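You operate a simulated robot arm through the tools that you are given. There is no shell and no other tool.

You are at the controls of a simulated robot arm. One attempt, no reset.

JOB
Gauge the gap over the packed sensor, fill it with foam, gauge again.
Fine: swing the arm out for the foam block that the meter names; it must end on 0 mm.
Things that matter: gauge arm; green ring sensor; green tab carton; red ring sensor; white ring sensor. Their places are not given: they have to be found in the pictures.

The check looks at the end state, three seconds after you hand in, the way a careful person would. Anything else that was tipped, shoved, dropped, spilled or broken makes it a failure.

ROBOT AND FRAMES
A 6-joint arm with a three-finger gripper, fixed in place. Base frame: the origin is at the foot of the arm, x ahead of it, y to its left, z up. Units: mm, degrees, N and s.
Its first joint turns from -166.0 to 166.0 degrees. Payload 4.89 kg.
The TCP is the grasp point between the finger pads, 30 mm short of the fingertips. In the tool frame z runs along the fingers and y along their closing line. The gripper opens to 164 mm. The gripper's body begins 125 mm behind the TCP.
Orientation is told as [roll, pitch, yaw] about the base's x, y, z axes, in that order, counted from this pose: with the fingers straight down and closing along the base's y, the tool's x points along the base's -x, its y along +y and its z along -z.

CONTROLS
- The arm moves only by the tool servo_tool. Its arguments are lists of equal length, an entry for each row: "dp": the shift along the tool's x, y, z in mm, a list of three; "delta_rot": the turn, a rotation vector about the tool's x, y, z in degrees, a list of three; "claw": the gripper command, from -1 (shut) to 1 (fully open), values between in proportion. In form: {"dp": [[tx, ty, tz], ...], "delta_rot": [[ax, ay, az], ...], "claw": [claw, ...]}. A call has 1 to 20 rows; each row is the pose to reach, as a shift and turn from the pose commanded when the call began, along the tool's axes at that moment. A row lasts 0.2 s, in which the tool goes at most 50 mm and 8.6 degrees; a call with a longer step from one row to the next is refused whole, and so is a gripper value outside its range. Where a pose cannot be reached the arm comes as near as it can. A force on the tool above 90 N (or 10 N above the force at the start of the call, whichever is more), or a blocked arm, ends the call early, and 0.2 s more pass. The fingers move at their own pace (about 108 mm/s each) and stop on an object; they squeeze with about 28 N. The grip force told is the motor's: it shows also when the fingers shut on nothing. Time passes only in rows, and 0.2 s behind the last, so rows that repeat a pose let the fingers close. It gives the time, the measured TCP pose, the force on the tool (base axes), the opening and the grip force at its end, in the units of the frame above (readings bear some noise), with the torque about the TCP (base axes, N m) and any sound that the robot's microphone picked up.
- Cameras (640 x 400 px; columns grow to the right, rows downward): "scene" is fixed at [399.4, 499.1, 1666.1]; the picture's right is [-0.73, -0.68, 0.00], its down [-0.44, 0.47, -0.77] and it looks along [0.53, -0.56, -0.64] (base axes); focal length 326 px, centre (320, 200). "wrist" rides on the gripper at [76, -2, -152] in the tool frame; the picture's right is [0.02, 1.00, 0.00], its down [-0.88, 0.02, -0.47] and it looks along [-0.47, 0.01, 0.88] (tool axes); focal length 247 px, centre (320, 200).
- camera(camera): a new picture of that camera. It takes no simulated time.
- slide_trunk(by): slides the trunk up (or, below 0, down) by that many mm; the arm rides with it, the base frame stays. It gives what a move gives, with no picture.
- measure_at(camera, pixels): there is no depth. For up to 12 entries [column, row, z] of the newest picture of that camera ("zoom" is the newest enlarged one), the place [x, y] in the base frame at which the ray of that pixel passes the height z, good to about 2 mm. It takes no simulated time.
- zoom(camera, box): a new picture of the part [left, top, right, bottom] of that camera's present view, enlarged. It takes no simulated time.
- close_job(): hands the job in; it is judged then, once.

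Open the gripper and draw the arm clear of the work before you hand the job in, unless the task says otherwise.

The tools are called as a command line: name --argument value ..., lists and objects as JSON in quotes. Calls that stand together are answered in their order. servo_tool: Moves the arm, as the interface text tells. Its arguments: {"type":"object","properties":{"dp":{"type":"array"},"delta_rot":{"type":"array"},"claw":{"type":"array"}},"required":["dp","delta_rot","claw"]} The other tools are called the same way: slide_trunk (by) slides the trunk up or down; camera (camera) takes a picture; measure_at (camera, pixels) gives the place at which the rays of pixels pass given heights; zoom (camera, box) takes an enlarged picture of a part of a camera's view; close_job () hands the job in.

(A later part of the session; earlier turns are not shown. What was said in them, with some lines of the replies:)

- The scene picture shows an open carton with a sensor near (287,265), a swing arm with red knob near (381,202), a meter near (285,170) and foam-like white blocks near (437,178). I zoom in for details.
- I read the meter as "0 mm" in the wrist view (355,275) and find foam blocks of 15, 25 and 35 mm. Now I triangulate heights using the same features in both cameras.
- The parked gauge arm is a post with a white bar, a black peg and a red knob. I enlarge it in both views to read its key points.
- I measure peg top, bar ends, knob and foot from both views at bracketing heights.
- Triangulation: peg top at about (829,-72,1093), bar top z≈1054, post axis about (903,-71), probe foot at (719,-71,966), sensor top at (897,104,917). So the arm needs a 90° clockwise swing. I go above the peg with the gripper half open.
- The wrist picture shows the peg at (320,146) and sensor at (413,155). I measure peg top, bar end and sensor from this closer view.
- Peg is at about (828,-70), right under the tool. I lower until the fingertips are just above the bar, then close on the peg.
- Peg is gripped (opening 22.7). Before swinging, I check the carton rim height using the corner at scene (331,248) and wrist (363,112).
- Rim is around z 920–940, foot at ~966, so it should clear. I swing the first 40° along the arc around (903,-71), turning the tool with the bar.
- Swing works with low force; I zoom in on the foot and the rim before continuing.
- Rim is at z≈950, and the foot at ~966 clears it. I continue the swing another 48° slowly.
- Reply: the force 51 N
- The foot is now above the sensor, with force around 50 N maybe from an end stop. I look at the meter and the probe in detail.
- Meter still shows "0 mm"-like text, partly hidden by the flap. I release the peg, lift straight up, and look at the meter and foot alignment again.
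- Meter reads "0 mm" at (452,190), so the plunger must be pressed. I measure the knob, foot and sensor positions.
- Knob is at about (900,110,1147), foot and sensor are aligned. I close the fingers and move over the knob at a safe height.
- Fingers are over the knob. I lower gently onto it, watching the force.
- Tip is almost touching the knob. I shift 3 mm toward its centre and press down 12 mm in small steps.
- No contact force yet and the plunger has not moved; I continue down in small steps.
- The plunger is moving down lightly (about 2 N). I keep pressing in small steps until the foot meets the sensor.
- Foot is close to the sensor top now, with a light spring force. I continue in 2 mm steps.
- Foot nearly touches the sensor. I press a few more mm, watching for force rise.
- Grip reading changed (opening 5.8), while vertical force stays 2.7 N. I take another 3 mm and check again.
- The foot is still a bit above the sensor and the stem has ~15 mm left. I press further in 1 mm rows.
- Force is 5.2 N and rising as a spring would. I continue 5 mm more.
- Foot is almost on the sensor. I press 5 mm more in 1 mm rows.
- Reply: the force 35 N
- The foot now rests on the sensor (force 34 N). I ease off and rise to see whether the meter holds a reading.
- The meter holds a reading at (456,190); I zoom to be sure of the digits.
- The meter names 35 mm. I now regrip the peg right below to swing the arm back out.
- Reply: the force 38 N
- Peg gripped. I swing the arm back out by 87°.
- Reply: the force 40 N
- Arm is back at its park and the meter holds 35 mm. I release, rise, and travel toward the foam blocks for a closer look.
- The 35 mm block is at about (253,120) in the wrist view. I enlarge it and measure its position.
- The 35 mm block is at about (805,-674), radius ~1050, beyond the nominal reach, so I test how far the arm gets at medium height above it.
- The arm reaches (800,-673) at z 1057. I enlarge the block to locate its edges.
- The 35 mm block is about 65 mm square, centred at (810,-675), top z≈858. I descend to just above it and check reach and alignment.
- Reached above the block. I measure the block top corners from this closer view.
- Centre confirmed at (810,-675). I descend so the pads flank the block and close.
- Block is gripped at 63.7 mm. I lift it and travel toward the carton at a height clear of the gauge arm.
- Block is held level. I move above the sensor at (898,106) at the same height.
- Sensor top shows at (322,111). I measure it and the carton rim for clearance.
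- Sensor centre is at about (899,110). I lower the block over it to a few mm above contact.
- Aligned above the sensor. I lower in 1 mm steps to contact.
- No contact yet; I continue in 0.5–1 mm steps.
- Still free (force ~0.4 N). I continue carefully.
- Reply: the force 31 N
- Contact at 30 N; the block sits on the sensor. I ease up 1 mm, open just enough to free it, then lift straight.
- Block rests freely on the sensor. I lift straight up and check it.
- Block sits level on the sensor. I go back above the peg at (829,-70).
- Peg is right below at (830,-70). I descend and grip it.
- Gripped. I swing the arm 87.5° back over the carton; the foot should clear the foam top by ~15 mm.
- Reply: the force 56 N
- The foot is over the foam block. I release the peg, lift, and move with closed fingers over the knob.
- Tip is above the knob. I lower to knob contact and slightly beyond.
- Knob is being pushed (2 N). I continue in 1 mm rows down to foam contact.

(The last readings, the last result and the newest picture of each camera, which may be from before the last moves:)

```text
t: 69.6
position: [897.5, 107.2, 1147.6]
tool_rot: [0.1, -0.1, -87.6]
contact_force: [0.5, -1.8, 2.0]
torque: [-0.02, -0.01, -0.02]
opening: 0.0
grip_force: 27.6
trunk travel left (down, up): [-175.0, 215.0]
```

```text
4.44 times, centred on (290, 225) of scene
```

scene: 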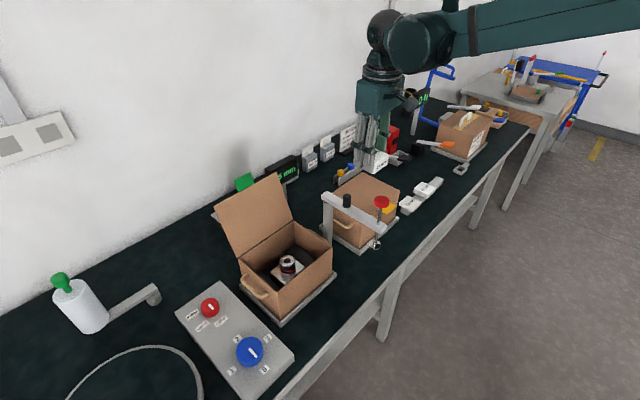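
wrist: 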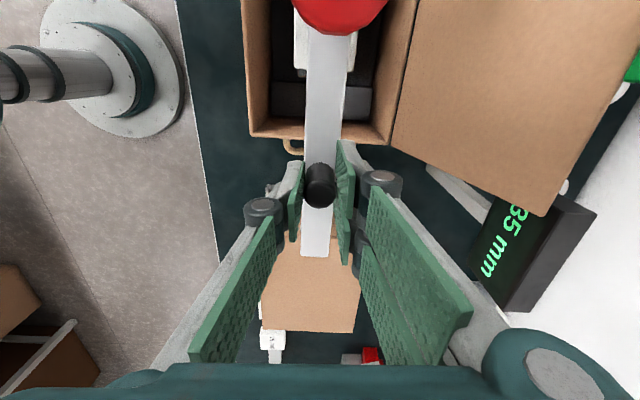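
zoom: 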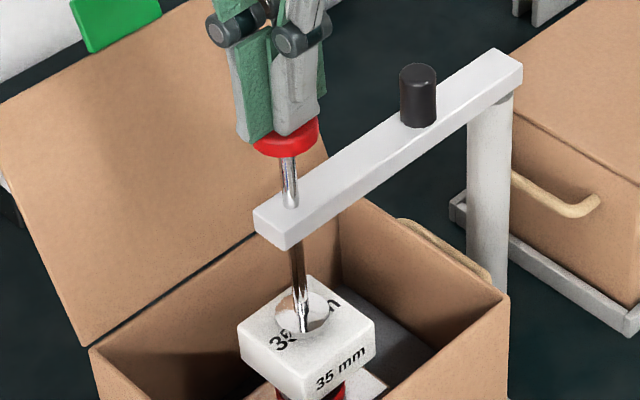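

servo_tool --dp '[[0, 0, 1], [0, 0, 2], [0, 0, 3], [0, 0, 4]]' --delta_rot '[[0, 0, 0], [0, 0, 0], [0, 0, 0], [0, 0, 0]]' --claw '[-1, -1, -1, -1]'

zoom --camera "scene" --box '[250, 180, 330, 270]'

zoom --camera "scene" --box '[240, 130, 340, 200]'

```text
t: 70.6
position: [896.4, 105.9, 1143.9]
tool_rot: [-0.1, -0.1, -87.6]
contact_force: [0.4, -0.4, 1.5]
torque: [0.03, -0.02, 0.01]
opening: 0.0
grip_force: 28.3
trunk travel left (down, up): [-175.0, 215.0]
```

```text
4.44 times, centred on (290, 225) of scene
```

zoom: 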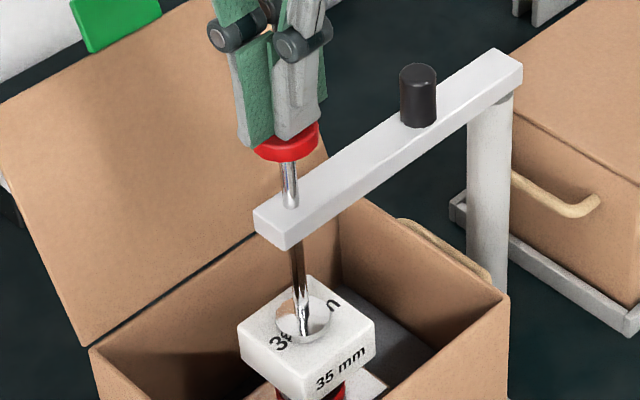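

```text
5.71 times, centred on (290, 165) of scene
```

zoom: 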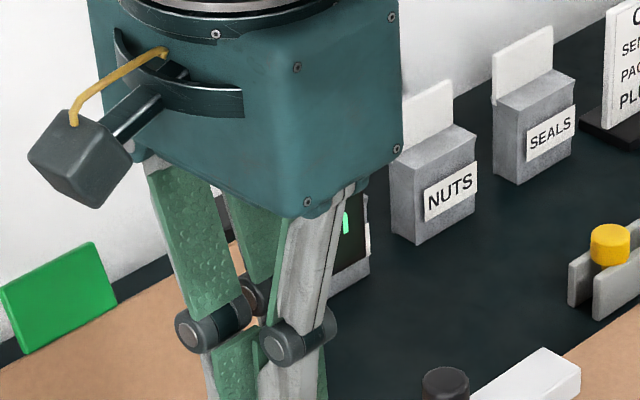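

Still light. I continue 1 mm at a time, up to 3 mm.

servo_tool --dp '[[0, 0, 1], [0, 0, 2], [0, 0, 3]]' --delta_rot '[[0, 0, 0], [0, 0, 0], [0, 0, 0]]' --claw '[-1, -1, -1]'

zoom --camera "scene" --box '[250, 180, 330, 270]'

```text
t: 71.4
position: [896.0, 105.6, 1141.3]
tool_rot: [0.0, 0.0, -87.5]
contact_force: [1.0, -1.5, 13.8]
torque: [0.01, -0.06, 0.1]
opening: 6.0
grip_force: 44.7
trunk travel left (down, up): [-175.0, 215.0]
```

```text
4.44 times, centred on (290, 225) of scene
```

zoom: 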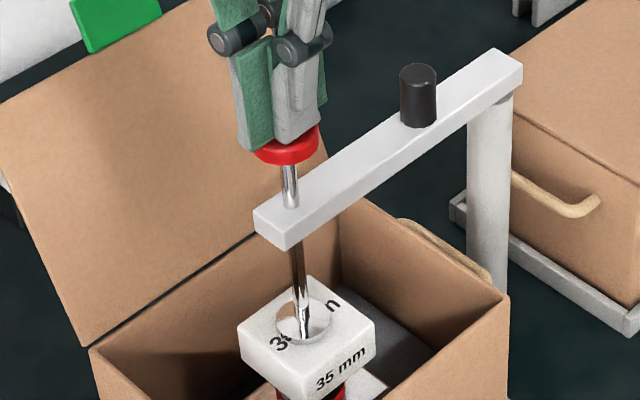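

Foot touches the foam (13.8 N). I press about 1.5 mm further to match the earlier reading force, hold briefly, then rise and read the meter.

servo_tool --dp '[[0, 0, 1], [0, 0, 1.5], [0, 0, 1.5]]' --delta_rot '[[0, 0, 0], [0, 0, 0], [0, 0, 0]]' --claw '[-1, -1, -1]'

servo_tool --dp '[[0, 0, 0], [0, 0, -5], [0, 0, -15], [0, 0, -35], [0, 0, -62], [-35, 0, -62], [-70, 0, -62], [-105, 0, -62], [-105, 0, -62]]' --delta_rot '[[0, 0, 0], [0, 0, 0], [0, 0, 0], [0, 0, 0], [0, 0, 0], [0, 0, 0], [0, 0, 0], [0, 0, 0], [0, 0, 0]]' --claw '[-1, -1, -1, -1, -1, -1, -1, -1, -1]'

camera --camera "wrist"

zoom --camera "scene" --box '[230, 150, 350, 280]'

```text
t: 72.2
position: [895.2, 107.4, 1139.6]
tool_rot: [0.0, 0.1, -87.5]
contact_force: [3.9, 0.2, 29.8]
torque: [0.04, -0.14, 0.21]
opening: 6.1
grip_force: 44.7
trunk travel left (down, up): [-175.0, 215.0]
```

```text
t: 74.2
position: [901.6, 1.3, 1200.3]
tool_rot: [0.1, 0.1, -87.6]
contact_force: [1.0, -0.6, -0.8]
torque: [0.04, 0.03, 0.03]
opening: 0.1
grip_force: 45.1
trunk travel left (down, up): [-175.0, 215.0]
```

```text
taken
```

wrist: 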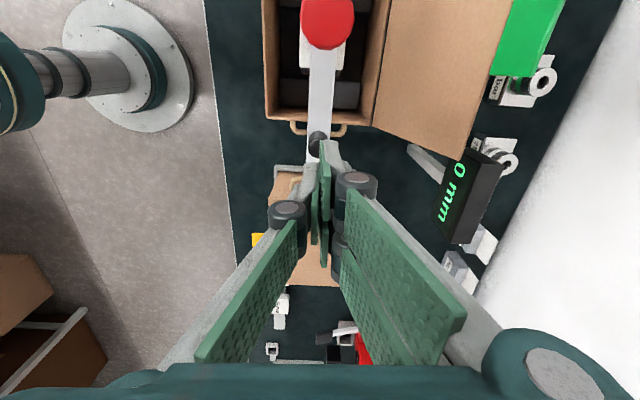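

```text
3.08 times, centred on (290, 215) of scene
```

zoom: 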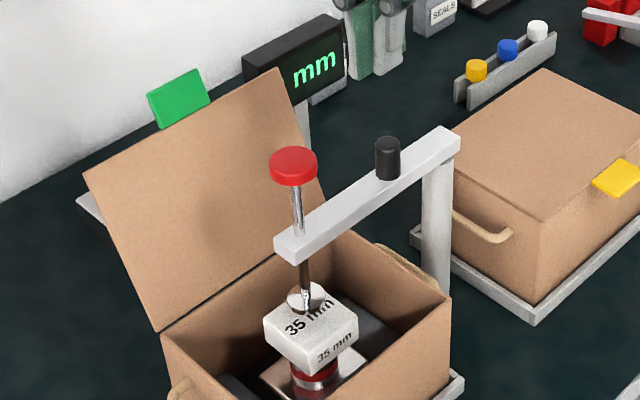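

The meter now reads "0 mm" with the foam block under the foot. I raise the arm, open the gripper and draw it clear.

servo_tool --dp '[[0, 0, -40], [0, 0, -80], [0, 0, -120], [0, 0, -160], [0, -40, -170], [0, -80, -180], [0, -120, -180], [0, -160, -180], [0, -160, -180], [0, -160, -180]]' --delta_rot '[[0, 0, 0], [0, 0, 0], [0, 0, 0], [0, 0, 0], [0, 0, 0], [0, 0, 0], [0, 0, 0], [0, 0, 0], [0, 0, 0], [0, 0, 0]]' --claw '[-1, -1, -1, 0.2, 0.5, 0.9, 0.9, 0.9, 0.9, 0.9]'

camera --camera "scene"

camera --camera "wrist"

zoom --camera "wrist" --box '[330, 20, 560, 200]'

zoom --camera "scene" --box '[230, 150, 350, 280]'

```text
t: 76.4
position: [741.4, -3.1, 1383.0]
tool_rot: [-0.1, 0.0, -87.5]
contact_force: [-0.1, -0.2, 1.2]
torque: [0.01, -0.09, -0.02]
opening: 156.2
grip_force: 0.0
trunk travel left (down, up): [-175.0, 215.0]
```

```text
taken
```

scene: 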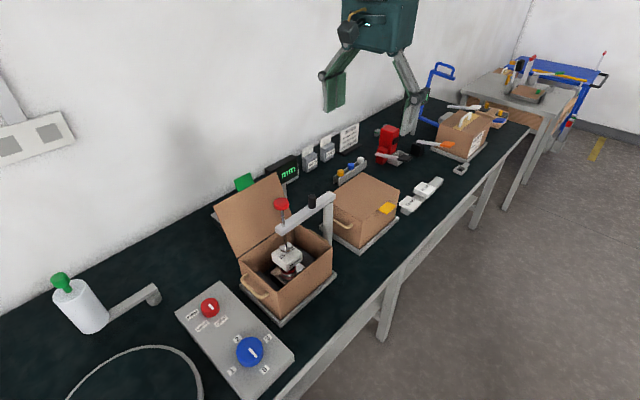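

```text
taken
```

wrist: 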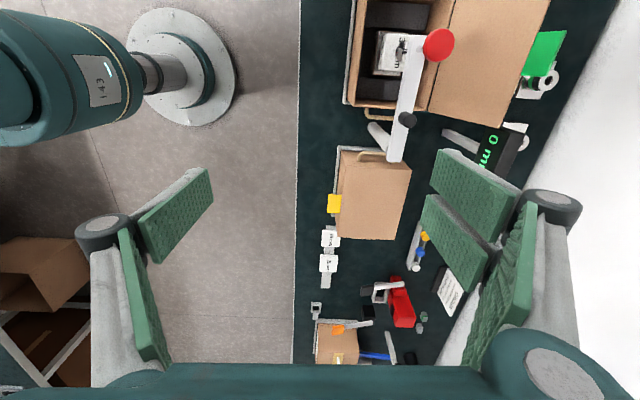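

```text
2.22 times, centred on (445, 110) of wrist
```

zoom: 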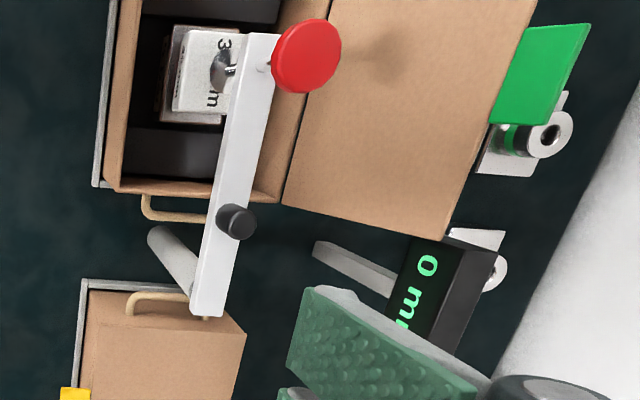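

```text
3.08 times, centred on (290, 215) of scene
```

zoom: 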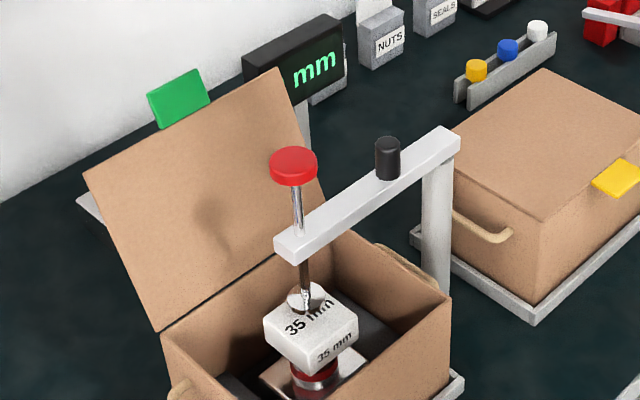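

The meter shows "0 mm", the 35 mm block sits level on the red-ring sensor under the gauge foot, the other items are untouched, and the open gripper is clear. I hand the job in.

close_job

```text
The job is handed in.
```

The gap over the packed red-ring sensor measured 35 mm. I filled it with the 35 mm foam block, and the second gauging reads 0 mm.

- **First gauging:** I swung the gauge arm over the green-tab carton and pressed the foot onto the sensor. The meter held 35 mm.
- **Fill:** I swung the arm out, fetched the 35 mm block and set it level on top of the sensor.
- **Second gauging:** I swung the arm back over and pressed the foot onto the foam. The meter went to 0 mm and still showed that at hand-in.

I left the gauge arm over the carton with its foot above the foam. Nothing else looked tipped or moved in the last pictures, and the gripper was open and clear when I handed in.
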